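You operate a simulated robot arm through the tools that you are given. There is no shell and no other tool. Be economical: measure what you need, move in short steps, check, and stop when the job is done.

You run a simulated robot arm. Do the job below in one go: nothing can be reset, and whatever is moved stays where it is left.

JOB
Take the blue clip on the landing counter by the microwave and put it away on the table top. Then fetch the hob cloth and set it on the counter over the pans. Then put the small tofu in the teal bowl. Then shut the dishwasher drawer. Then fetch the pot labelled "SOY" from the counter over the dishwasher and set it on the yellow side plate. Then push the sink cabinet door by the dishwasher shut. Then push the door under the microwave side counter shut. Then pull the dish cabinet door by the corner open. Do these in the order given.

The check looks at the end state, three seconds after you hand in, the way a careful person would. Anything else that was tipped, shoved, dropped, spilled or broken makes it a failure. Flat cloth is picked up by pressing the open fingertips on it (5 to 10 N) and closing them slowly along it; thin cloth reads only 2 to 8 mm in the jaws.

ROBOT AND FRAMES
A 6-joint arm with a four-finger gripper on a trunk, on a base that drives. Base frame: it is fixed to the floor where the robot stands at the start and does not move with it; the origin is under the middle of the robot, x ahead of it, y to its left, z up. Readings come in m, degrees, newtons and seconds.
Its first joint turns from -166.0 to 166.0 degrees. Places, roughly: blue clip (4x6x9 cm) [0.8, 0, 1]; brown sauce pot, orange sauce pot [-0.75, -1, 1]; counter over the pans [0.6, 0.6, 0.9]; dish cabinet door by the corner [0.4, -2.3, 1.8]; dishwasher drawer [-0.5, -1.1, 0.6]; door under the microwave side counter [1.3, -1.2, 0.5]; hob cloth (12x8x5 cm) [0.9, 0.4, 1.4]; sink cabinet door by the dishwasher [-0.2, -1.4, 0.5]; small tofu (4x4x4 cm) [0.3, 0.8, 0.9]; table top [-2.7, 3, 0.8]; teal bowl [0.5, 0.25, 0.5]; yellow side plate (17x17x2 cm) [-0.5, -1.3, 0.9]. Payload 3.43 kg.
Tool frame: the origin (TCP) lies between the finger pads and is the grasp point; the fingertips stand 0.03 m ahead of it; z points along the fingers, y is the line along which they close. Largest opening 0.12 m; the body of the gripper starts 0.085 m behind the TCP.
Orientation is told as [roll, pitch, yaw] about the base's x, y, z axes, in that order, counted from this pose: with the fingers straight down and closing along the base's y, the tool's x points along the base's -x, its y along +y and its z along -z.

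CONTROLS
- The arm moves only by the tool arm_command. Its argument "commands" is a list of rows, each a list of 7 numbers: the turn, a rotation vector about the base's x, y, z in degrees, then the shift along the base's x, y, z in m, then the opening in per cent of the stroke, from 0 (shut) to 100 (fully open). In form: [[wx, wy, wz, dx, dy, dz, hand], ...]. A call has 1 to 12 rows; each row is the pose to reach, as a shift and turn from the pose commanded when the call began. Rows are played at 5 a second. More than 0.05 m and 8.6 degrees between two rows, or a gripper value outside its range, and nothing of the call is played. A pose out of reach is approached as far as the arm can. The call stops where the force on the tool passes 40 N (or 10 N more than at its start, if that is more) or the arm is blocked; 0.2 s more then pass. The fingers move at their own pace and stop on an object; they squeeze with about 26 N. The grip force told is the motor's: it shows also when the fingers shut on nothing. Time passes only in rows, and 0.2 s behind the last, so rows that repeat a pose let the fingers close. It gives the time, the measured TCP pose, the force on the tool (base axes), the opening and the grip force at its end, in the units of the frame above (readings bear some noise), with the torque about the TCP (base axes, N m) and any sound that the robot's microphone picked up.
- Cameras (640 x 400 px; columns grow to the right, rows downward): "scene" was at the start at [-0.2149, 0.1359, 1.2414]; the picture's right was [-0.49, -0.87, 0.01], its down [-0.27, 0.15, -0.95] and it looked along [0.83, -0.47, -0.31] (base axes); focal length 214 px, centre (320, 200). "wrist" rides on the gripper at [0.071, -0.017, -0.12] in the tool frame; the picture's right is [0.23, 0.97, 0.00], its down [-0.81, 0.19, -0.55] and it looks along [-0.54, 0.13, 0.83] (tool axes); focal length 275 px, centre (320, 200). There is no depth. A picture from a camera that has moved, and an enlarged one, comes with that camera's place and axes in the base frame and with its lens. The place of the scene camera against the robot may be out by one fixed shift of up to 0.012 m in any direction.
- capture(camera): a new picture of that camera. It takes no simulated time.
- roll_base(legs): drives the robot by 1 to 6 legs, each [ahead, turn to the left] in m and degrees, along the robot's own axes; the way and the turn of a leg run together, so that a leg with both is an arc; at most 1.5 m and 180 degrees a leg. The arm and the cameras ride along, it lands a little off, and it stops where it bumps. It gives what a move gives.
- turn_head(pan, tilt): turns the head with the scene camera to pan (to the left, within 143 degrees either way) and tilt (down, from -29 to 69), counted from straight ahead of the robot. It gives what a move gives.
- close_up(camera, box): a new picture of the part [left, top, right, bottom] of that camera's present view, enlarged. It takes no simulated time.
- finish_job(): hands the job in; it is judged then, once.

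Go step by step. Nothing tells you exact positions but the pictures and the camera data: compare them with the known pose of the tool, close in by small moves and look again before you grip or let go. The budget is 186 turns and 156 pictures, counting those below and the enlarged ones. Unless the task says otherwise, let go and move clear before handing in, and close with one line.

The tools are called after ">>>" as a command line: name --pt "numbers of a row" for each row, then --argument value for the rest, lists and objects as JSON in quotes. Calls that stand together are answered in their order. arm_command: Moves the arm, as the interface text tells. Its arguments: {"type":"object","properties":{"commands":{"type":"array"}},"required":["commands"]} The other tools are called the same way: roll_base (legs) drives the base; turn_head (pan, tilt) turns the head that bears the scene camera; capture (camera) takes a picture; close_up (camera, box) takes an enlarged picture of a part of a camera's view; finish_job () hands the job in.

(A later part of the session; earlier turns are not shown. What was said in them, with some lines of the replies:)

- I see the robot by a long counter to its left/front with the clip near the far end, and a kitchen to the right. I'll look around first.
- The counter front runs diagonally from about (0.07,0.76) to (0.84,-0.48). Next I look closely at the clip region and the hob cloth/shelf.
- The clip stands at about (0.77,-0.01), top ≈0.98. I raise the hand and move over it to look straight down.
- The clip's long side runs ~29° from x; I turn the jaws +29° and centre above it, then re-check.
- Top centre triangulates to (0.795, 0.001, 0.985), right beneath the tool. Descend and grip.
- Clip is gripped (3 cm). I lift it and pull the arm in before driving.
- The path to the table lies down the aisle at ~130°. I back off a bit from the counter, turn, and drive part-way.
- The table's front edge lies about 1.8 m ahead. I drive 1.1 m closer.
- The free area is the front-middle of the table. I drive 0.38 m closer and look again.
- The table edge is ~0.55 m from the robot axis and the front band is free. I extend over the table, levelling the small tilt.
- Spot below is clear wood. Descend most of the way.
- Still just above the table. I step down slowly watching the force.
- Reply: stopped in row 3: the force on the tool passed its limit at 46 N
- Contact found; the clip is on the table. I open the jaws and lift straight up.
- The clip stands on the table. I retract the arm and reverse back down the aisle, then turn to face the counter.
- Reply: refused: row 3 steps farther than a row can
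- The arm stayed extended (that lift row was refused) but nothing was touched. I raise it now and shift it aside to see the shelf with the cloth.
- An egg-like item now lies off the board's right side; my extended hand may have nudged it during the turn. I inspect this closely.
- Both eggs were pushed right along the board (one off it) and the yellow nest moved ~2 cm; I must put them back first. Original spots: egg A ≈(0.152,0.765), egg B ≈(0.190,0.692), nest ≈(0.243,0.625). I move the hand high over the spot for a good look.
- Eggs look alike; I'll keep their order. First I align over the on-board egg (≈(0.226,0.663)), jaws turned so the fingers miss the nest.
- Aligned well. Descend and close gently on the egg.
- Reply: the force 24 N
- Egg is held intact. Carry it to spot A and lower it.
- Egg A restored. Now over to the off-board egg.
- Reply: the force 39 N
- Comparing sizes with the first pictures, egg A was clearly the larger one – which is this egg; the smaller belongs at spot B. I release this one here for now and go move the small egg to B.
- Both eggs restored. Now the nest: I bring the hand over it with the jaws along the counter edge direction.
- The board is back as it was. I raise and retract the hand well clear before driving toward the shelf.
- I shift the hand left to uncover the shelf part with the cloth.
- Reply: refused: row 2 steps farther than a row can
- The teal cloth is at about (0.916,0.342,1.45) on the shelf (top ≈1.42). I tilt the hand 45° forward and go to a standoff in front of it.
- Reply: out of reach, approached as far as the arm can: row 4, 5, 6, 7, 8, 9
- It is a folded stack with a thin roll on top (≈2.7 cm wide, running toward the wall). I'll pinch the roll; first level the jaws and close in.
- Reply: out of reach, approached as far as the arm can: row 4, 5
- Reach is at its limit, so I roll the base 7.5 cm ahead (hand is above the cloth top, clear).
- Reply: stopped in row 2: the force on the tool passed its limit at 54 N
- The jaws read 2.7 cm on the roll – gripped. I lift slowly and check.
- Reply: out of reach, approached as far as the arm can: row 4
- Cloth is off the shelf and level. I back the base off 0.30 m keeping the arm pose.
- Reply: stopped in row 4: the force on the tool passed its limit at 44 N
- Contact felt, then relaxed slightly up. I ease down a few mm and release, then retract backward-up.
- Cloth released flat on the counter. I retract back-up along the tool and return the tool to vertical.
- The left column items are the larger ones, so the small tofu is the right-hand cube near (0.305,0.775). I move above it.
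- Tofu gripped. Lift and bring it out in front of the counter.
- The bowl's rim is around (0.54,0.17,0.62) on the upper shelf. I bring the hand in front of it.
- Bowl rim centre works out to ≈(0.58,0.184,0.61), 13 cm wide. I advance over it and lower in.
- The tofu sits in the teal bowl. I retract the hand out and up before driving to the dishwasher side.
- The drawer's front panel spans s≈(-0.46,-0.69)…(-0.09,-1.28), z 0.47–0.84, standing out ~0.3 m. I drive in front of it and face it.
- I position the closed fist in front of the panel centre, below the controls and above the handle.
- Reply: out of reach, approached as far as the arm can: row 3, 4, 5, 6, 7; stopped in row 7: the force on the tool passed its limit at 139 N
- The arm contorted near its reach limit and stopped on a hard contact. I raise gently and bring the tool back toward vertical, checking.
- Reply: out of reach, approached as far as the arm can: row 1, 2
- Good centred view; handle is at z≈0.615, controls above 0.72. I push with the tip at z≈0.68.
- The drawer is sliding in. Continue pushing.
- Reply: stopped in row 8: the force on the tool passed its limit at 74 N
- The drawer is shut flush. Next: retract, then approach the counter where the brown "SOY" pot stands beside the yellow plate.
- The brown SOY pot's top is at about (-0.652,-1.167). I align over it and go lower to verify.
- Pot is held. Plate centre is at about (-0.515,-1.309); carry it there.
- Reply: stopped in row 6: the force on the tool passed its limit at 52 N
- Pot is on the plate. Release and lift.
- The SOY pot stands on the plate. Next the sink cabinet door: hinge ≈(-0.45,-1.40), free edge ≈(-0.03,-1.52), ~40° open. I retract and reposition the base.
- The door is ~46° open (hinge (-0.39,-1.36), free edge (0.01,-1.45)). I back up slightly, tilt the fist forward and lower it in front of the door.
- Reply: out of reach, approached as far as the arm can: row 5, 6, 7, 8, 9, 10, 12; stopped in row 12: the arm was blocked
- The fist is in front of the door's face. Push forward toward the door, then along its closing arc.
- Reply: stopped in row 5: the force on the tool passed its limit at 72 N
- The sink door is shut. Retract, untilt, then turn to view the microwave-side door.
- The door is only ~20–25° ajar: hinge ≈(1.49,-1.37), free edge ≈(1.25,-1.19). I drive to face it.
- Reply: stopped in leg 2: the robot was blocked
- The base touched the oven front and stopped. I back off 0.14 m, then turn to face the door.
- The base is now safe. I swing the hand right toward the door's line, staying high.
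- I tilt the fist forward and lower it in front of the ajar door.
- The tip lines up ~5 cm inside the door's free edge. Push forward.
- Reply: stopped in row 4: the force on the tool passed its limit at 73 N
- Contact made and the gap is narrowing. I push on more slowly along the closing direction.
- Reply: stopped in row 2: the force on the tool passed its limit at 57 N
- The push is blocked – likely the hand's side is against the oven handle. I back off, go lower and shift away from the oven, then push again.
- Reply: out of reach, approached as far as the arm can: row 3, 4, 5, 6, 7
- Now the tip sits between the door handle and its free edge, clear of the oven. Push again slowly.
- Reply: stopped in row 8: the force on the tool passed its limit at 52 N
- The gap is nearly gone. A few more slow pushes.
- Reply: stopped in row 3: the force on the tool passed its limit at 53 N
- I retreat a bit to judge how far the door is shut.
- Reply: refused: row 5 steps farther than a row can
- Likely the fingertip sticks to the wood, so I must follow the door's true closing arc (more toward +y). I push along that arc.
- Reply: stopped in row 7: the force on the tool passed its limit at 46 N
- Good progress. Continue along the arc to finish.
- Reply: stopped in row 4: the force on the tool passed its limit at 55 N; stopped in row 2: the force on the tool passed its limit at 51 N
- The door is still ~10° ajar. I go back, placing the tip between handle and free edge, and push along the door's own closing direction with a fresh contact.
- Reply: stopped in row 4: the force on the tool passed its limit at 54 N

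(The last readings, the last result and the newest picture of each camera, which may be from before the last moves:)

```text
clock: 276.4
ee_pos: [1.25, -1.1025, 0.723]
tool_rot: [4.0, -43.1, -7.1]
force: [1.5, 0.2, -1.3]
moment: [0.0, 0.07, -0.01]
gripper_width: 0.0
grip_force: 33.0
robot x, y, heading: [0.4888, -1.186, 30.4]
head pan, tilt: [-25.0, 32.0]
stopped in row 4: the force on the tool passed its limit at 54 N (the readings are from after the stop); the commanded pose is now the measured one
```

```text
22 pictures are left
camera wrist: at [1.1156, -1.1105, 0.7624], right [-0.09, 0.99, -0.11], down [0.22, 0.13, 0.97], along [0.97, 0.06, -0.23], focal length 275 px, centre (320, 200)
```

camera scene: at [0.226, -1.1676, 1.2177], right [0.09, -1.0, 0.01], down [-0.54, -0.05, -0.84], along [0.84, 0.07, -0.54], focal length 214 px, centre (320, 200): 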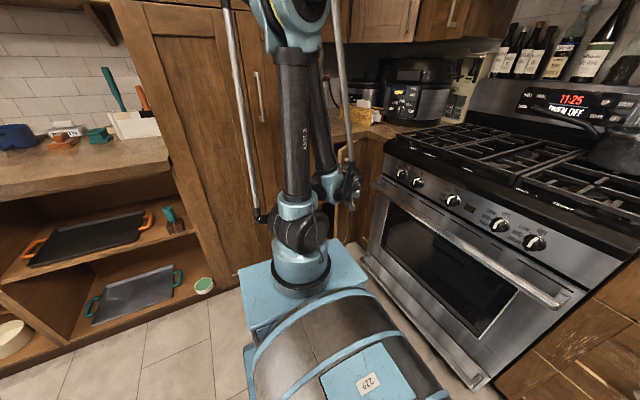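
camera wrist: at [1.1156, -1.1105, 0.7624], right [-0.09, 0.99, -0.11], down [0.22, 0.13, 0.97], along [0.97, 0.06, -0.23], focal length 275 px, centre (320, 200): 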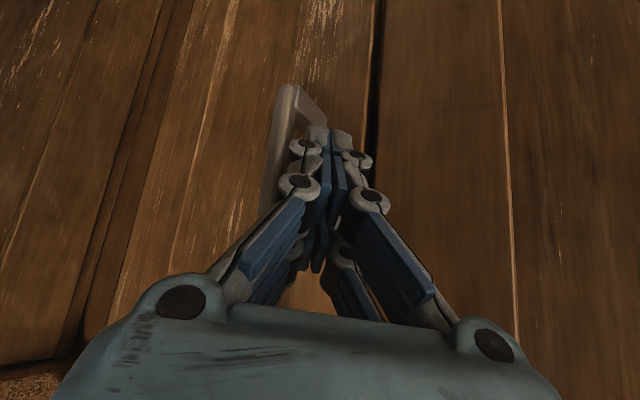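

I retreat straight back and clear the arm so the scene camera can see the door properly.

>>> arm_command --pt "0 0 0 -0.03 -0.015 0 0" --pt "0 0 0 -0.065 -0.035 0 0" --pt "0 0 0 -0.1 -0.05 0 0" --pt "0 0 0 -0.13 -0.06 0.03 0" --pt "0 2 0 -0.14 -0.06 0.07 0" --pt "0 8 0 -0.14 -0.06 0.11 0" --pt "0 14 0 -0.14 -0.04 0.15 0" --pt "0 20 0 -0.14 -0.02 0.19 0" --pt "0 26 0 -0.14 0.0 0.23 0" --pt "0 32 0 -0.15 0.03 0.26 0" --pt "0 38 0 -0.16 0.06 0.29 0" --pt "0 42 0 -0.17 0.1 0.31 0"

>>> close_up --camera "scene" --box '[280, 90, 420, 250]'

```text
clock: 279.0
ee_pos: [1.0778, -1.0013, 1.0312]
tool_rot: [-0.9, -1.2, -5.2]
force: [0.1, 0.5, 0.5]
moment: [0.0, 0.0, -0.03]
gripper_width: 0.0
grip_force: 33.3
robot x, y, heading: [0.4876, -1.1798, 30.3]
head pan, tilt: [-25.0, 32.0]
```

```text
2.50 times, centred on (350, 170) of scene
camera zoom: at [0.2255, -1.168, 1.2177], right [0.09, -1.0, 0.01], down [-0.54, -0.05, -0.84], along [0.84, 0.07, -0.54], focal length 536 px, centre (245, 275)
```

zoom: 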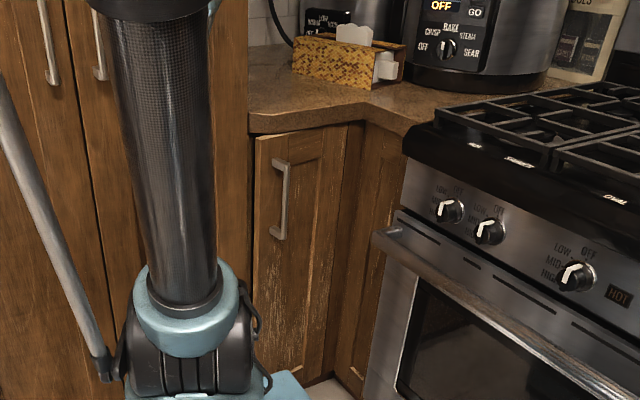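

>>> close_up --camera "scene" --box '[315, 125, 375, 165]'

```text
10.00 times, centred on (345, 145) of scene
camera zoom: at [0.2255, -1.168, 1.2177], right [0.09, -1.0, 0.01], down [-0.54, -0.05, -0.84], along [0.84, 0.07, -0.54], focal length 2145 px, centre (70, 750)
```

zoom: 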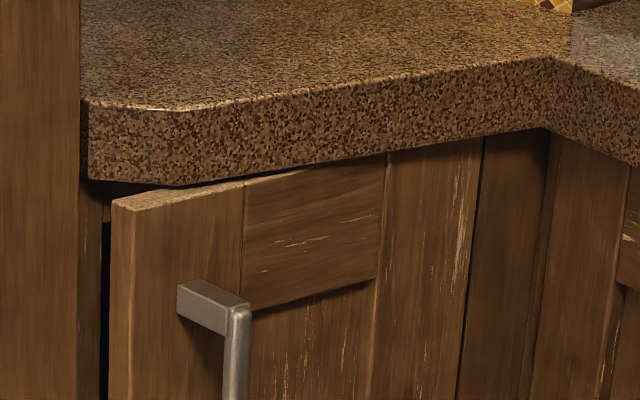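

The close-up shows the free edge still ~2 cm proud. I go back and give it a brisker push from a few cm away.

>>> arm_command --pt "0 0 0 -0.01 -0.035 -0.03 0" --pt "-0.5 -5.6 0 -0.015 -0.065 -0.06 0" --pt "-1 -11.2 0 -0.01 -0.095 -0.095 0" --pt "-1.5 -16.8 0 0 -0.12 -0.13 0" --pt "-2 -22.4 0 0.005 -0.145 -0.165 0" --pt "-2.5 -28 0 0.01 -0.155 -0.205 0" --pt "-3 -33.6 0 0.02 -0.16 -0.25 0" --pt "-3.5 -39.2 0 0.04 -0.165 -0.29 0" --pt "-4 -44.8 0 0.065 -0.165 -0.325 0" --pt "-4 -44.8 0 0.092 -0.157 -0.33 0"

>>> arm_command --pt "0 0 0 0.042 0.026 0 0" --pt "0 0 0 0.084 0.052 0 0" --pt "0 0 0 0.126 0.078 0 0"

>>> capture --camera "wrist"

```text
clock: 281.2
ee_pos: [1.1719, -1.1583, 0.706]
tool_rot: [-0.8, -46.1, -5.2]
force: [0.7, 0.9, 0.6]
moment: [-0.01, 0.0, 0.01]
gripper_width: 0.0
grip_force: 33.6
robot x, y, heading: [0.49, -1.1835, 30.2]
head pan, tilt: [-25.0, 32.0]
```

```text
clock: 281.7
ee_pos: [1.2087, -1.129, 0.7114]
tool_rot: [0.0, -46.7, -5.6]
force: [2.2, 0.0, -1.6]
moment: [-0.03, 0.09, -0.03]
gripper_width: 0.0
grip_force: 33.9
robot x, y, heading: [0.4885, -1.1822, 30.0]
head pan, tilt: [-25.0, 32.0]
stopped in row 2: the force on the tool passed its limit at 70 N (the readings are from after the stop); the commanded pose is now the measured one
```

```text
19 pictures are left
camera wrist: at [1.072, -1.1315, 0.7433], right [-0.06, 0.98, -0.17], down [0.17, 0.18, 0.97], along [0.98, 0.03, -0.18], focal length 275 px, centre (320, 200)
```

wrist: 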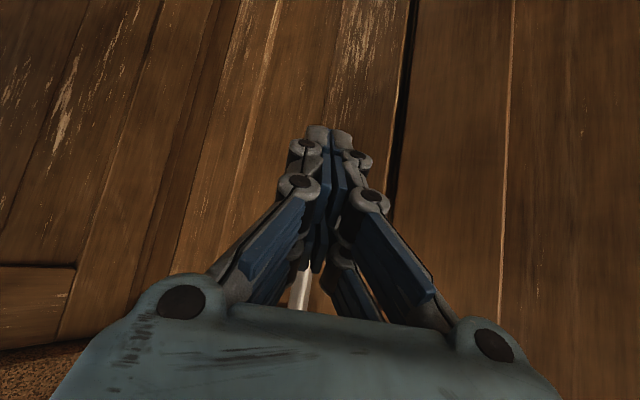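

The fist now bears on the handle itself. Press on gently there.

>>> arm_command --pt "0 0 0 0.008 0.005 0 0" --pt "0 0 0 0.016 0.01 0 0" --pt "0 0 0 0.024 0.015 0 0" --pt "0 0 0 0.032 0.02 0 0" --pt "0 0 0 0.04 0.025 0 0"

>>> arm_command --pt "0 0 0 0.03 0.019 0 0" --pt "0 0 0 0.06 0.038 0 0"

>>> close_up --camera "scene" --box '[315, 125, 375, 165]'

```text
clock: 282.5
ee_pos: [1.2179, -1.1221, 0.7187]
tool_rot: [0.5, -46.9, -6.2]
force: [1.7, 0.4, 0.0]
moment: [0.01, 0.08, -0.01]
gripper_width: 0.0001
grip_force: 33.6
robot x, y, heading: [0.4882, -1.1848, 30.4]
head pan, tilt: [-25.0, 32.0]
stopped in row 3: the force on the tool passed its limit at 58 N (the readings are from after the stop); the commanded pose is now the measured one
```

```text
clock: 282.8
ee_pos: [1.2188, -1.1219, 0.7255]
tool_rot: [0.7, -47.3, -6.6]
force: [2.2, -0.3, -0.4]
moment: [-0.03, 0.03, -0.01]
gripper_width: 0.0
grip_force: 33.6
robot x, y, heading: [0.4891, -1.1869, 30.4]
head pan, tilt: [-25.0, 32.0]
stopped in row 1: the force on the tool passed its limit at 88 N (the readings are from after the stop); the commanded pose is now the measured one
```

```text
10.00 times, centred on (345, 145) of scene
camera zoom: at [0.2262, -1.168, 1.2179], right [0.09, -1.0, 0.01], down [-0.54, -0.05, -0.84], along [0.84, 0.07, -0.54], focal length 2145 px, centre (70, 750)
```

zoom: 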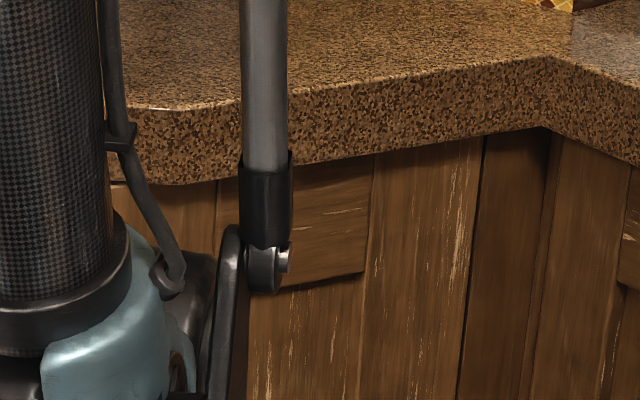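

The door now sits flush under the counter. Retreat straight back, then look for the dish cabinet in the corner.

>>> arm_command --pt "0 0 0 -0.03 -0.019 0 0" --pt "0 0 0 -0.065 -0.04 0 0" --pt "0 0 0 -0.1 -0.05 0 0" --pt "0 0 0 -0.125 -0.05 0.03 0" --pt "0.3 5 0 -0.135 -0.05 0.07 0" --pt "0.8 11 0 -0.14 -0.05 0.11 0" --pt "1.4 17 0 -0.14 -0.04 0.15 0" --pt "2 23 0 -0.14 -0.02 0.19 0" --pt "2.5 29 0 -0.14 0.0 0.23 0" --pt "3 35 0 -0.15 0.03 0.26 0" --pt "3.5 41 0 -0.16 0.06 0.29 0" --pt "4 46 0 -0.18 0.09 0.31 0"

>>> turn_head --pan -125 --tilt -8

>>> capture --camera "scene"

```text
clock: 285.4
ee_pos: [1.0384, -1.0306, 1.0354]
tool_rot: [-0.5, -1.1, -6.1]
force: [-0.2, 0.4, -0.3]
moment: [-0.03, -0.03, -0.02]
gripper_width: 0.0
grip_force: 33.2
robot x, y, heading: [0.4891, -1.1825, 29.9]
head pan, tilt: [-25.0, 32.0]
```

```text
clock: 287.1
ee_pos: [1.0405, -1.03, 1.0341]
tool_rot: [-0.3, -1.3, -6.1]
force: [-0.7, -0.1, -0.7]
moment: [-0.01, 0.01, 0.02]
gripper_width: 0.0
grip_force: 33.6
robot x, y, heading: [0.4875, -1.1819, 30.2]
head pan, tilt: [-125.0, -8.0]
```

```text
17 pictures are left
camera scene: at [0.1299, -1.2611, 1.2832], right [-1.0, 0.08, 0.01], down [-0.02, -0.14, -0.99], along [-0.08, -0.99, 0.15], focal length 214 px, centre (320, 200)
```

scene: 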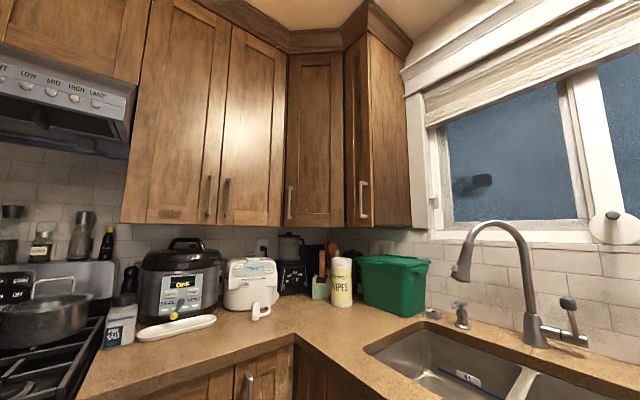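

The target is the right door of the pair (near the corner), handle around (0.44,-2.17,1.43), hinge on its right. I tuck the arm in high, then drive in front of it.

>>> arm_command --pt "0 0 0 0 0 0.045 0" --pt "0 0 0 -0.02 -0.005 0.085 30" --pt "0 0 0 -0.045 -0.012 0.12 60" --pt "0 0 0 -0.07 -0.02 0.15 60" --pt "0 0 0 -0.1 -0.028 0.18 60" --pt "0 0 0 -0.13 -0.036 0.2 60" --pt "0 0 0 -0.148 -0.041 0.21 60"

>>> roll_base --legs '[[0, -168], [0.41, 0], [0, 80]]'

>>> turn_head --pan -5 --tilt -15

>>> capture --camera "scene"

```text
clock: 288.8
ee_pos: [0.8871, -1.0728, 1.2489]
tool_rot: [-0.5, -1.2, -6.1]
force: [-0.6, -0.9, -0.5]
moment: [0.01, 0.01, -0.01]
gripper_width: 0.072
grip_force: 0.0
robot x, y, heading: [0.4875, -1.1796, 30.4]
head pan, tilt: [-125.0, -8.0]
```

```text
clock: 300.9
ee_pos: [-0.1474, -1.6818, 1.244]
tool_rot: [-0.8, -0.6, -161.3]
force: [-0.6, 0.5, -0.2]
moment: [-0.05, -0.06, 0.01]
gripper_width: 0.0719
grip_force: 0.0
robot x, y, heading: [0.1802, -1.4041, -128.2]
head pan, tilt: [-125.0, -8.0]
stopped in leg 3: the robot was blocked; the commanded pose is now the measured one
```

```text
clock: 302.9
ee_pos: [-0.1452, -1.6791, 1.2449]
tool_rot: [-0.7, -0.7, -161.4]
force: [0.0, 0.7, 0.6]
moment: [0.01, 0.01, 0.0]
gripper_width: 0.072
grip_force: 0.0
robot x, y, heading: [0.1794, -1.4071, -128.0]
head pan, tilt: [-5.0, -15.0]
```

```text
16 pictures are left
camera scene: at [0.459, -1.354, 1.2897], right [-0.73, 0.68, 0.0], down [-0.17, -0.19, -0.97], along [-0.66, -0.71, 0.25], focal length 214 px, centre (320, 200)
```

scene: 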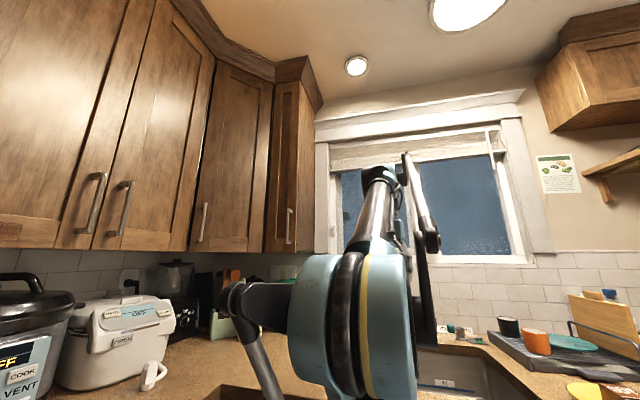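

The handle triangulates to (0.465,-2.239), z 1.35–1.50. The base corner hit the drawers, so I back out and re-approach straight.

>>> roll_base --legs '[[-0.2, 0], [0, 70], [-0.25, 0], [0, -35], [0.25, 0], [0, 35]]'

>>> roll_base --legs '[[0.15, 0]]'

```text
clock: 314.6
ee_pos: [0.2944, -1.6937, 1.2464]
tool_rot: [-0.6, -0.7, -91.7]
force: [-0.9, 0.7, 0.2]
moment: [0.01, 0.04, -0.03]
gripper_width: 0.072
grip_force: 0.1
robot x, y, heading: [0.1412, -1.2969, -58.4]
head pan, tilt: [-5.0, -15.0]
```

```text
clock: 316.0
ee_pos: [0.3683, -1.8104, 1.2496]
tool_rot: [-0.5, -1.4, -91.7]
force: [0.1, 0.5, 0.0]
moment: [0.03, -0.02, -0.01]
gripper_width: 0.0718
grip_force: 0.1
robot x, y, heading: [0.2284, -1.4267, -58.2]
head pan, tilt: [-5.0, -15.0]
```

>>> arm_command --pt "0 0 6 0.003 -0.034 0.025 60" --pt "0 0 12 0.006 -0.068 0.05 60" --pt "0 0 18 0.009 -0.102 0.075 60" --pt "0 0 24 0.012 -0.136 0.1 60" --pt "0 0 26 0.012 -0.17 0.12 60"

>>> arm_command --pt "-7.3 -3.3 0 0.003 -0.013 0.005 60" --pt "-14.6 -6.5 0 0.006 -0.026 0.01 60" --pt "-21.9 -9.8 0 0.009 -0.039 0.015 60" --pt "-29.2 -13 0 0.012 -0.052 0.02 60" --pt "-36.5 -16.3 0 0.015 -0.065 0.025 60" --pt "-43.8 -19.6 0 0.018 -0.078 0.03 60" --pt "-51.1 -22.8 0 0.02 -0.091 0.035 60" --pt "-58.4 -26.1 0 0.022 -0.104 0.04 60" --pt "-65.7 -29.3 0 0.024 -0.117 0.05 60" --pt "-73 -32.6 0 0.026 -0.127 0.06 60"

>>> capture --camera "wrist"

```text
clock: 317.2
ee_pos: [0.3734, -1.9665, 1.3753]
tool_rot: [0.0, -1.9, -65.7]
force: [-0.4, 1.5, 0.7]
moment: [-0.1, 0.0, -0.01]
gripper_width: 0.0719
grip_force: 0.0
robot x, y, heading: [0.226, -1.4305, -58.5]
head pan, tilt: [-5.0, -15.0]
```

```text
clock: 319.4
ee_pos: [0.3987, -2.0951, 1.4359]
tool_rot: [-1.5, -82.0, -64.4]
force: [-0.7, 0.3, -0.8]
moment: [0.04, 0.02, -0.01]
gripper_width: 0.072
grip_force: 0.0
robot x, y, heading: [0.2244, -1.4309, -58.3]
head pan, tilt: [-5.0, -15.0]
```

```text
15 pictures are left
camera wrist: at [0.3303, -1.9832, 1.3824], right [0.87, 0.43, -0.23], down [0.0, 0.48, 0.88], along [0.49, -0.77, 0.42], focal length 275 px, centre (320, 200)
```

wrist: 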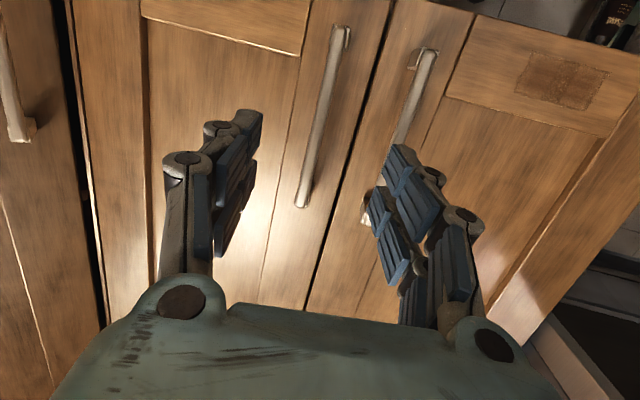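

The handle bar lies squarely between the open fingers, ~15 cm ahead. I advance onto it and close.

>>> arm_command --pt "0 0 0 0.017 -0.036 0 60" --pt "0 0 0 0.034 -0.072 0 60" --pt "0 0 0 0.049 -0.103 0 60" --pt "0 0 0 0.058 -0.122 0 60" --pt "0 0 0 0.0617 -0.13 0 60"

>>> capture --camera "wrist"

```text
clock: 320.6
ee_pos: [0.4604, -2.2244, 1.4343]
tool_rot: [-1.5, -82.0, -64.3]
force: [-3.5, 18.8, -7.0]
moment: [-0.33, 0.3, 0.93]
gripper_width: 0.0805
grip_force: 5.8
robot x, y, heading: [0.2242, -1.433, -58.3]
head pan, tilt: [-5.0, -15.0]
```

```text
14 pictures are left
camera wrist: at [0.3919, -2.1122, 1.381], right [0.87, 0.43, -0.23], down [0.0, 0.48, 0.88], along [0.49, -0.77, 0.42], focal length 275 px, centre (320, 200)
```

wrist: 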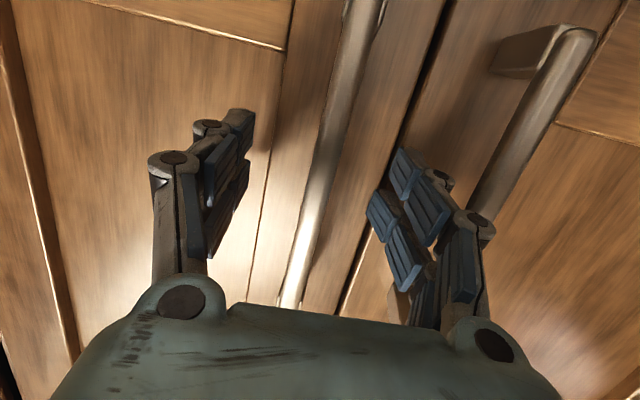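

Fingertips lightly touch; I ease back a few mm and close on the bar.

>>> arm_command --pt "0 0 0 -0.003 0.006 0 50" --pt "0 0 0 -0.003 0.006 0 35" --pt "0 0 0 -0.003 0.006 0 20" --pt "0 0 0 -0.003 0.006 0 5" --pt "0 0 0 -0.003 0.006 0 0" --pt "0 0 0 -0.003 0.006 0 0"

>>> capture --camera "wrist"

```text
clock: 322.0
ee_pos: [0.4566, -2.2184, 1.4337]
tool_rot: [-1.0, -82.1, -64.9]
force: [-9.7, -10.6, 6.4]
moment: [-0.32, 0.21, 0.36]
gripper_width: 0.0121
grip_force: 44.5
robot x, y, heading: [0.2228, -1.426, -58.4]
head pan, tilt: [-5.0, -15.0]
```

```text
13 pictures are left
camera wrist: at [0.3883, -2.1071, 1.3808], right [0.87, 0.43, -0.23], down [0.0, 0.48, 0.88], along [0.48, -0.77, 0.42], focal length 275 px, centre (320, 200)
```

wrist: 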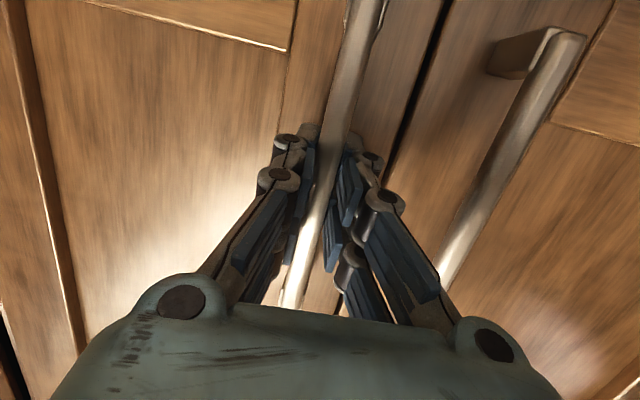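

The bar is gripped (12 mm). I pull along the door's opening arc (hinge on the right), turning the tool with it.

>>> arm_command --pt "0 0 2.5 -0.009 0.0115 0 0" --pt "0 0 5 -0.0187 0.0224 0 0" --pt "0 0 7.5 -0.0285 0.033 0 0" --pt "0 0 10 -0.0388 0.0429 0 0" --pt "0 0 12.5 -0.0497 0.0525 0 0" --pt "0 0 15 -0.0609 0.0616 0 0" --pt "0 0 17.5 -0.0726 0.0702 0 0" --pt "0 0 20 -0.0846 0.0784 0 0"

>>> capture --camera "wrist"

```text
clock: 322.9
ee_pos: [0.413, -2.1773, 1.4429]
tool_rot: [-2.0, -82.7, -57.3]
force: [-36.7, -55.7, -28.4]
moment: [-1.17, 0.1, 0.39]
gripper_width: 0.0136
grip_force: 44.8
robot x, y, heading: [0.2241, -1.4272, -58.5]
head pan, tilt: [-5.0, -15.0]
stopped in row 4: the force on the tool passed its limit at 45 N (the readings are from after the stop); the commanded pose is now the measured one
```

```text
12 pictures are left
camera wrist: at [0.3331, -2.0746, 1.3869], right [0.82, 0.52, -0.23], down [-0.06, 0.48, 0.87], along [0.57, -0.7, 0.42], focal length 275 px, centre (320, 200)
```

wrist: 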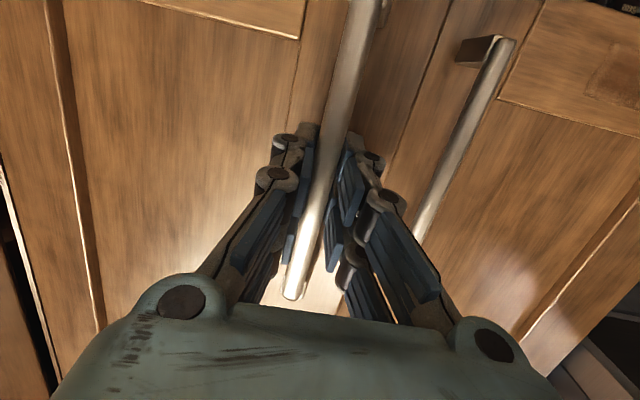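

The arm is being drawn toward −n; I relieve that and continue the arc.

>>> arm_command --pt "0 0 1 -0.006 -0.003 -0.003 0" --pt "0 0 2 -0.012 -0.006 -0.005 0" --pt "0 0 4 -0.022 0.001 -0.005 0" --pt "0 0 6 -0.033 0.008 -0.005 0" --pt "0 0 8 -0.045 0.014 -0.005 0" --pt "0 0 10 -0.057 0.02 -0.005 0"

>>> capture --camera "wrist"

```text
clock: 324.3
ee_pos: [0.3646, -2.1483, 1.4399]
tool_rot: [-2.3, -82.8, -46.3]
force: [11.8, 20.8, 36.5]
moment: [0.33, -0.53, 0.46]
gripper_width: 0.0135
grip_force: 45.0
robot x, y, heading: [0.2229, -1.4243, -58.3]
head pan, tilt: [-5.0, -15.0]
```

```text
11 pictures are left
camera wrist: at [0.2662, -2.0622, 1.3843], right [0.71, 0.67, -0.23], down [-0.15, 0.46, 0.87], along [0.69, -0.58, 0.43], focal length 275 px, centre (320, 200)
```

wrist: 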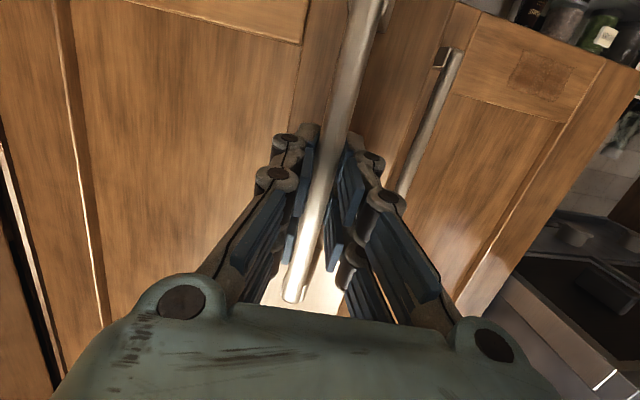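

It follows well now (~20° open). Continue the arc.

>>> arm_command --pt "0 0 2.5 -0.0115 0.0067 0.002 0" --pt "0 0 5 -0.023 0.0133 0.003 0" --pt "0 0 7.5 -0.035 0.019 0.004 0" --pt "0 0 10 -0.0471 0.0245 0.004 0" --pt "0 0 12.5 -0.0595 0.0293 0.004 0" --pt "0 0 15 -0.0721 0.0337 0.004 0" --pt "0 0 17.5 -0.085 0.0375 0.004 0" --pt "0 0 20 -0.098 0.0408 0.004 0"

```text
clock: 325.6
ee_pos: [0.2825, -2.1151, 1.4466]
tool_rot: [-3.2, -83.1, -32.7]
force: [-9.1, -63.4, -6.0]
moment: [0.75, -0.19, 0.12]
gripper_width: 0.0203
grip_force: 42.4
robot x, y, heading: [0.2229, -1.4292, -58.7]
head pan, tilt: [-5.0, -15.0]
stopped in row 6: the force on the tool passed its limit at 59 N (the readings are from after the stop); the commanded pose is now the measured one
```

>>> arm_command --pt "0 0 0 -0.0036 -0.0093 0 0" --pt "0 0 2.5 -0.0156 -0.0067 0 0" --pt "0 0 5 -0.0276 -0.0042 0 0" --pt "0 0 7.5 -0.04 -0.0027 0 0" --pt "0 0 10 -0.052 -0.0011 0 0" --pt "0 0 12.5 -0.0643 -0.0007 0 0" --pt "0 0 15 -0.0766 -0.0002 0 0" --pt "0 0 17.5 -0.089 -0.0008 0 0" --pt "0 0 20 -0.1013 -0.0014 0 0"

>>> capture --camera "wrist"

```text
clock: 325.9
ee_pos: [0.2693, -2.1038, 1.4519]
tool_rot: [-5.7, -83.6, -30.9]
force: [-9.9, -96.6, -30.5]
moment: [1.71, 0.25, -1.86]
gripper_width: 0.0227
grip_force: 45.0
robot x, y, heading: [0.2271, -1.4291, -58.6]
head pan, tilt: [-5.0, -15.0]
stopped in row 1: the force on the tool passed its limit at 108 N (the readings are from after the stop); the commanded pose is now the measured one
```

```text
10 pictures are left
camera wrist: at [0.1569, -2.0409, 1.3954], right [0.56, 0.8, -0.24], down [-0.25, 0.44, 0.87], along [0.79, -0.42, 0.44], focal length 275 px, centre (320, 200)
```

wrist: 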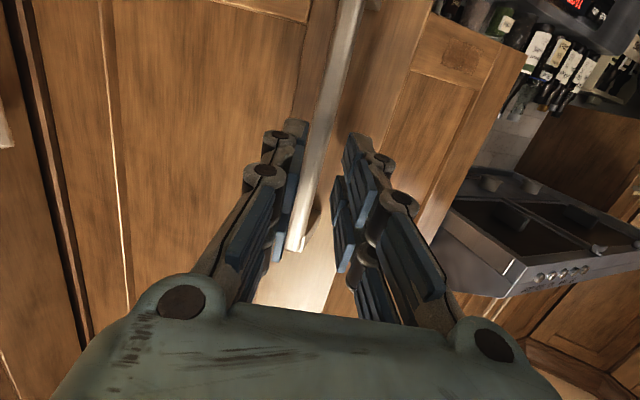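

The door is ~38° open but the bar is slipping and loading the arm. I release, back out, and will widen it by pushing from behind its free edge.

>>> arm_command --pt "0 0 0 0 0 0 30" --pt "0 0 0 0 0 0 60" --pt "0 0 0 0 0 0 80" --pt "0 0 0 -0.02 0.012 0 80" --pt "0 0 0 -0.045 0.028 0 80" --pt "0 0 0 -0.07 0.045 0 80" --pt "0 0 0 -0.09 0.07 0 80" --pt "0 0 0 -0.1 0.1 0 60"

>>> capture --camera "wrist"

```text
clock: 327.7
ee_pos: [0.1732, -1.9942, 1.4543]
tool_rot: [-8.6, -83.9, -27.2]
force: [-0.3, -0.4, -0.8]
moment: [0.01, -0.01, -0.03]
gripper_width: 0.0719
grip_force: 0.1
robot x, y, heading: [0.2259, -1.428, -58.7]
head pan, tilt: [-5.0, -15.0]
```

```text
9 pictures are left
camera wrist: at [0.06, -1.9333, 1.3974], right [0.55, 0.8, -0.24], down [-0.26, 0.44, 0.86], along [0.8, -0.41, 0.45], focal length 275 px, centre (320, 200)
```

wrist: 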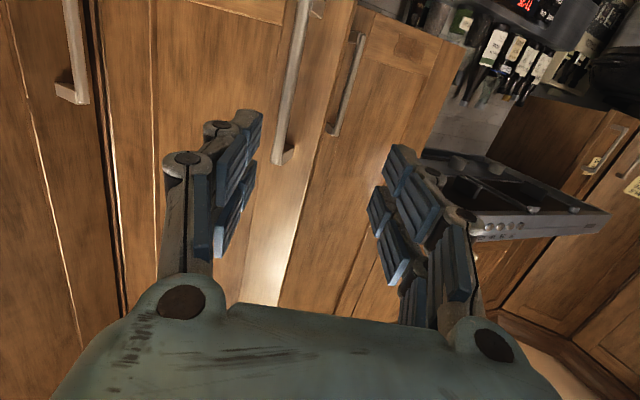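

>>> capture --camera "scene"

```text
8 pictures are left
camera scene: at [0.2684, -1.1618, 1.2917], right [-0.89, -0.45, 0.0], down [0.11, -0.22, -0.97], along [0.43, -0.87, 0.25], focal length 214 px, centre (320, 200)
```

scene: 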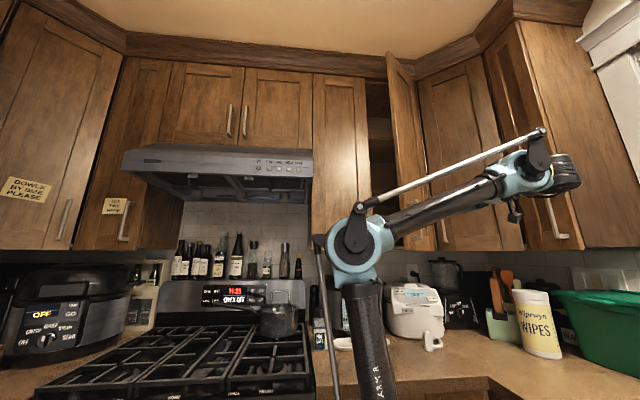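

The door stands ~40° open. I swing the closed fist around its free edge to the inside and sweep it wider.

>>> arm_command --pt "0 0 -5 0.03 0.02 0 30" --pt "0 0 -10 0.069 0.029 0 0" --pt "0 0 -15 0.108 0.038 0 0" --pt "0 0 -20 0.147 0.045 0 0" --pt "0 0 -25 0.186 0.05 0 0" --pt "0 0 -29 0.22 0.053 0 0" --pt "0 0 -31 0.24 0.04 0 0" --pt "0 0 -31 0.26 0.01 0 0" --pt "0 0 -31 0.28 -0.025 0 0" --pt "0 0 -31 0.298 -0.052 0 0"

>>> capture --camera "wrist"

```text
clock: 329.9
ee_pos: [0.4732, -2.0455, 1.4581]
tool_rot: [-8.9, -84.0, -57.9]
force: [-0.4, 0.6, 0.7]
moment: [0.0, 0.0, -0.03]
gripper_width: 0.0
grip_force: 26.5
robot x, y, heading: [0.2259, -1.4262, -58.0]
head pan, tilt: [-5.0, -15.0]
```

```text
7 pictures are left
camera wrist: at [0.4071, -1.9349, 1.3999], right [0.88, 0.4, -0.24], down [0.01, 0.51, 0.86], along [0.47, -0.76, 0.45], focal length 275 px, centre (320, 200)
```

wrist: 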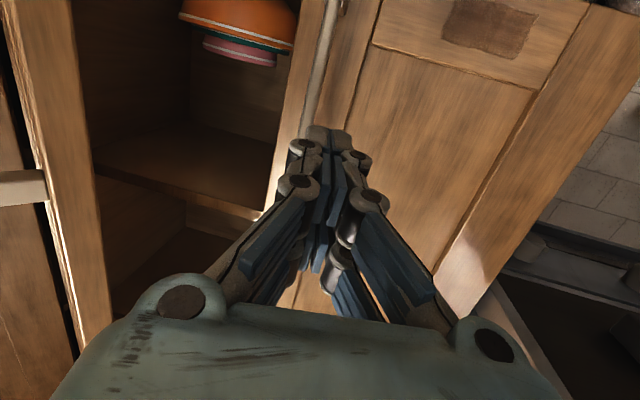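

The cabinet interior is visible; the free edge is left in view. Sweep toward −n to push the door wider.

>>> arm_command --pt "0 0 0 -0.03 -0.019 0 0" --pt "0 0 0 -0.06 -0.037 0 0" --pt "0 0 0 -0.085 -0.053 0 0" --pt "0 0 0 -0.105 -0.066 0 0" --pt "0 0 0 -0.122 -0.076 0 0" --pt "0 0 0 -0.139 -0.087 0 0" --pt "0 0 0 -0.156 -0.097 0 0" --pt "0 0 0 -0.173 -0.108 0 0" --pt "0 0 0 -0.19 -0.118 0 0" --pt "0 0 0 -0.207 -0.129 0 0" --pt "0 0 0 -0.224 -0.14 0 0" --pt "0 0 0 -0.24 -0.15 0 0"

>>> capture --camera "wrist"

```text
clock: 330.9
ee_pos: [0.3638, -2.0934, 1.4664]
tool_rot: [-9.4, -84.8, -57.2]
force: [-1.4, -1.2, -1.2]
moment: [-0.02, -0.04, 0.14]
gripper_width: 0.0001
grip_force: 25.8
robot x, y, heading: [0.2249, -1.4265, -58.3]
head pan, tilt: [-5.0, -15.0]
stopped in row 5: the force on the tool passed its limit at 75 N (the readings are from after the stop); the commanded pose is now the measured one
```

```text
6 pictures are left
camera wrist: at [0.2978, -1.9827, 1.4073], right [0.88, 0.41, -0.24], down [0.0, 0.52, 0.86], along [0.47, -0.75, 0.46], focal length 275 px, centre (320, 200)
```

wrist: 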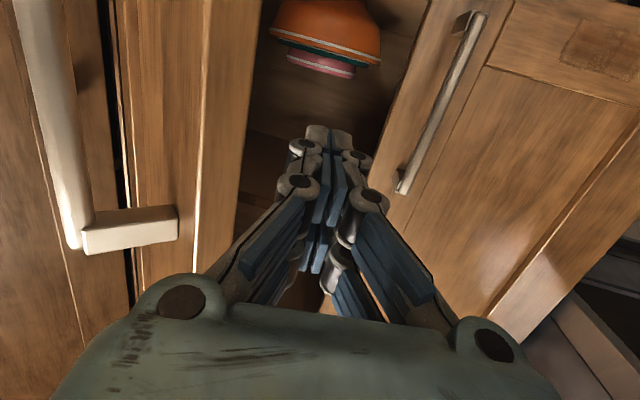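

The hand's body caught the edge. I back off, angle the fingers to hook behind the door, then pull it open along its arc.

>>> arm_command --pt "0 0 0 0.035 0.01 0 0" --pt "0 0 -8 0.066 0.008 0 0" --pt "0 0 -16 0.066 0.008 0 0" --pt "0 0 -24 0.066 0.008 0 0" --pt "0 0 -32 0.066 0.008 0 0" --pt "0 0 -40 0.066 0.008 0 0" --pt "0 0 -42 0.045 -0.02 0 0" --pt "0 0 -42 0.024 -0.048 0 0" --pt "0 0 -42 0.003 -0.076 0 0" --pt "0 0 -42 -0.018 -0.1034 0 0"

>>> capture --camera "wrist"

```text
clock: 333.1
ee_pos: [0.3462, -2.1975, 1.4629]
tool_rot: [-9.3, -84.5, -99.1]
force: [-0.3, 0.7, -0.9]
moment: [0.05, 0.02, 0.05]
gripper_width: 0.0
grip_force: 25.9
out of reach, approached as far as the arm can: row 3, 4
robot x, y, heading: [0.2258, -1.428, -58.4]
head pan, tilt: [-5.0, -15.0]
```

```text
5 pictures are left
camera wrist: at [0.3698, -2.0707, 1.404], right [0.93, -0.29, -0.24], down [0.34, 0.39, 0.86], along [-0.15, -0.88, 0.46], focal length 275 px, centre (320, 200)
```

wrist: 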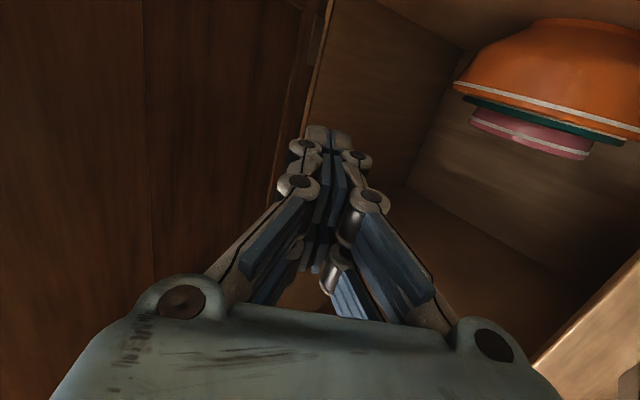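

The fist is now behind the door's inner face. Push outward along the arc.

>>> arm_command --pt "0 0 0 -0.015 0.005 0 0" --pt "0 0 0 -0.03 0.01 0 0" --pt "0 0 0 -0.045 0.015 0 0" --pt "0 0 0 -0.06 0.019 0 0" --pt "0 0 0 -0.075 0.023 0 0" --pt "0 0 0 -0.09 0.026 0 0" --pt "0 0 0 -0.105 0.028 0 0" --pt "0 0 0 -0.12 0.029 0 0" --pt "0 0 0 -0.135 0.03 0 0" --pt "0 0 0 -0.15 0.03 0 0" --pt "0 0 0 -0.165 0.03 0 0" --pt "0 0 0 -0.18 0.03 0 0"

>>> capture --camera "wrist"

```text
clock: 335.5
ee_pos: [0.1914, -2.1564, 1.4775]
tool_rot: [-7.4, -86.6, -102.2]
force: [0.2, -2.1, -0.6]
moment: [-0.1, 0.06, -0.1]
gripper_width: 0.0
grip_force: 26.2
out of reach, approached as far as the arm can: row 11, 12
robot x, y, heading: [0.2288, -1.4263, -58.3]
head pan, tilt: [-5.0, -15.0]
stopped in row 12: the force on the tool passed its limit at 58 N (the readings are from after the stop); the commanded pose is now the measured one
```

```text
4 pictures are left
camera wrist: at [0.2181, -2.0321, 1.4138], right [0.92, -0.32, -0.24], down [0.36, 0.41, 0.84], along [-0.17, -0.86, 0.49], focal length 275 px, centre (320, 200)
```

wrist: 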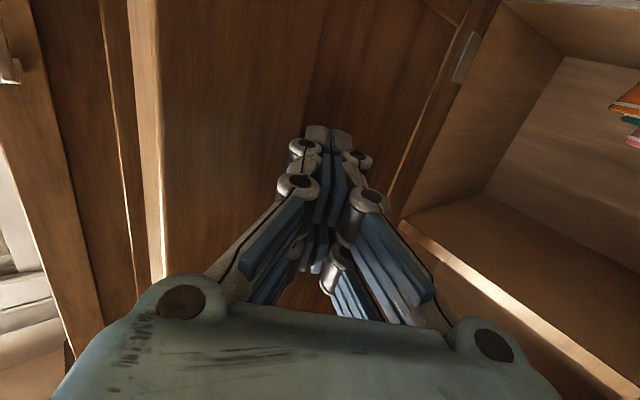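

The door is now opened wide. Retreat the hand away from it toward the robot and check.

>>> arm_command --pt "0 0 0 0.03 0.01 0 0" --pt "0 0 0 0.06 0.025 0 0" --pt "0 0 0 0.08 0.06 0 0" --pt "0 0 0 0.09 0.1 0 0" --pt "0 0 0 0.1 0.14 0 0" --pt "0 0 0 0.105 0.175 0 0"

>>> capture --camera "scene"

```text
clock: 336.9
ee_pos: [0.291, -1.9763, 1.4766]
tool_rot: [-7.8, -86.6, -101.7]
force: [0.3, -0.4, 0.0]
moment: [0.01, 0.03, -0.04]
gripper_width: 0.0
grip_force: 26.2
robot x, y, heading: [0.2257, -1.4278, -58.6]
head pan, tilt: [-5.0, -15.0]
```

```text
3 pictures are left
camera scene: at [0.2685, -1.1619, 1.2917], right [-0.89, -0.45, 0.0], down [0.11, -0.22, -0.97], along [0.43, -0.87, 0.25], focal length 214 px, centre (320, 200)
```

scene: 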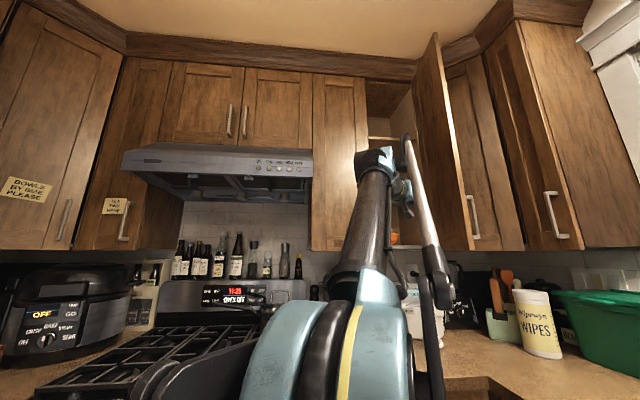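

The cabinet door stands open. One last look to verify the microwave-side door is still shut.

>>> turn_head --pan 68 --tilt 25

>>> capture --camera "scene"

```text
clock: 338.4
ee_pos: [0.2901, -1.9763, 1.4772]
tool_rot: [-7.4, -86.6, -102.2]
force: [0.3, -0.2, 0.9]
moment: [-0.01, 0.02, 0.0]
gripper_width: 0.0003
grip_force: 26.1
robot x, y, heading: [0.224, -1.4242, -58.2]
head pan, tilt: [68.0, 25.0]
```

```text
2 pictures are left
camera scene: at [0.3227, -1.0735, 1.2294], right [0.17, -0.99, -0.01], down [-0.42, -0.06, -0.9], along [0.89, 0.16, -0.43], focal length 214 px, centre (320, 200)
```

scene: 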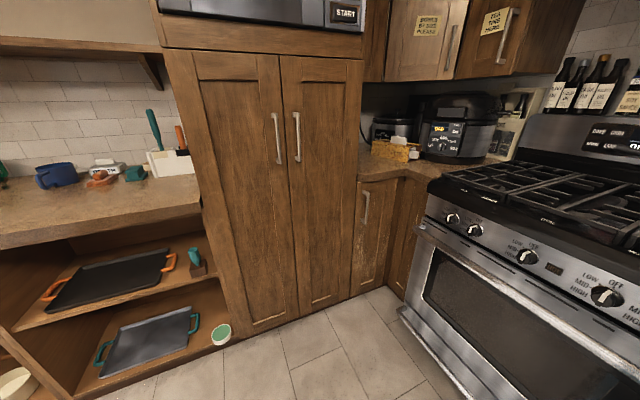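

>>> close_up --camera "scene" --box '[335, 165, 415, 300]'

```text
2.96 times, centred on (375, 232) of scene
camera zoom: at [0.3227, -1.0735, 1.2294], right [0.17, -0.99, -0.01], down [-0.42, -0.06, -0.9], along [0.89, 0.16, -0.43], focal length 636 px, centre (157, 104)
```

zoom: 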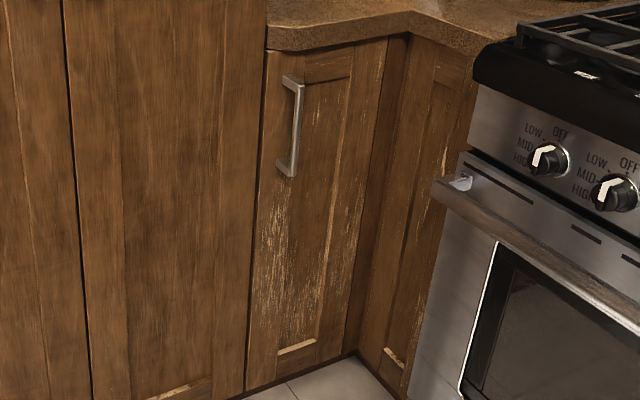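

The door is shut flush with the tall cabinet, and the hand is empty and clear of everything, so I am handing the job in.

>>> finish_job

```text
The job is handed in.
```

All eight steps are done in the order given and the job is handed in. However, during the drive back from the table my extended hand knocked both eggs and the pasta nest on the cutting board. I put them back as close as I could judge from the first pictures, with the larger egg on the left.
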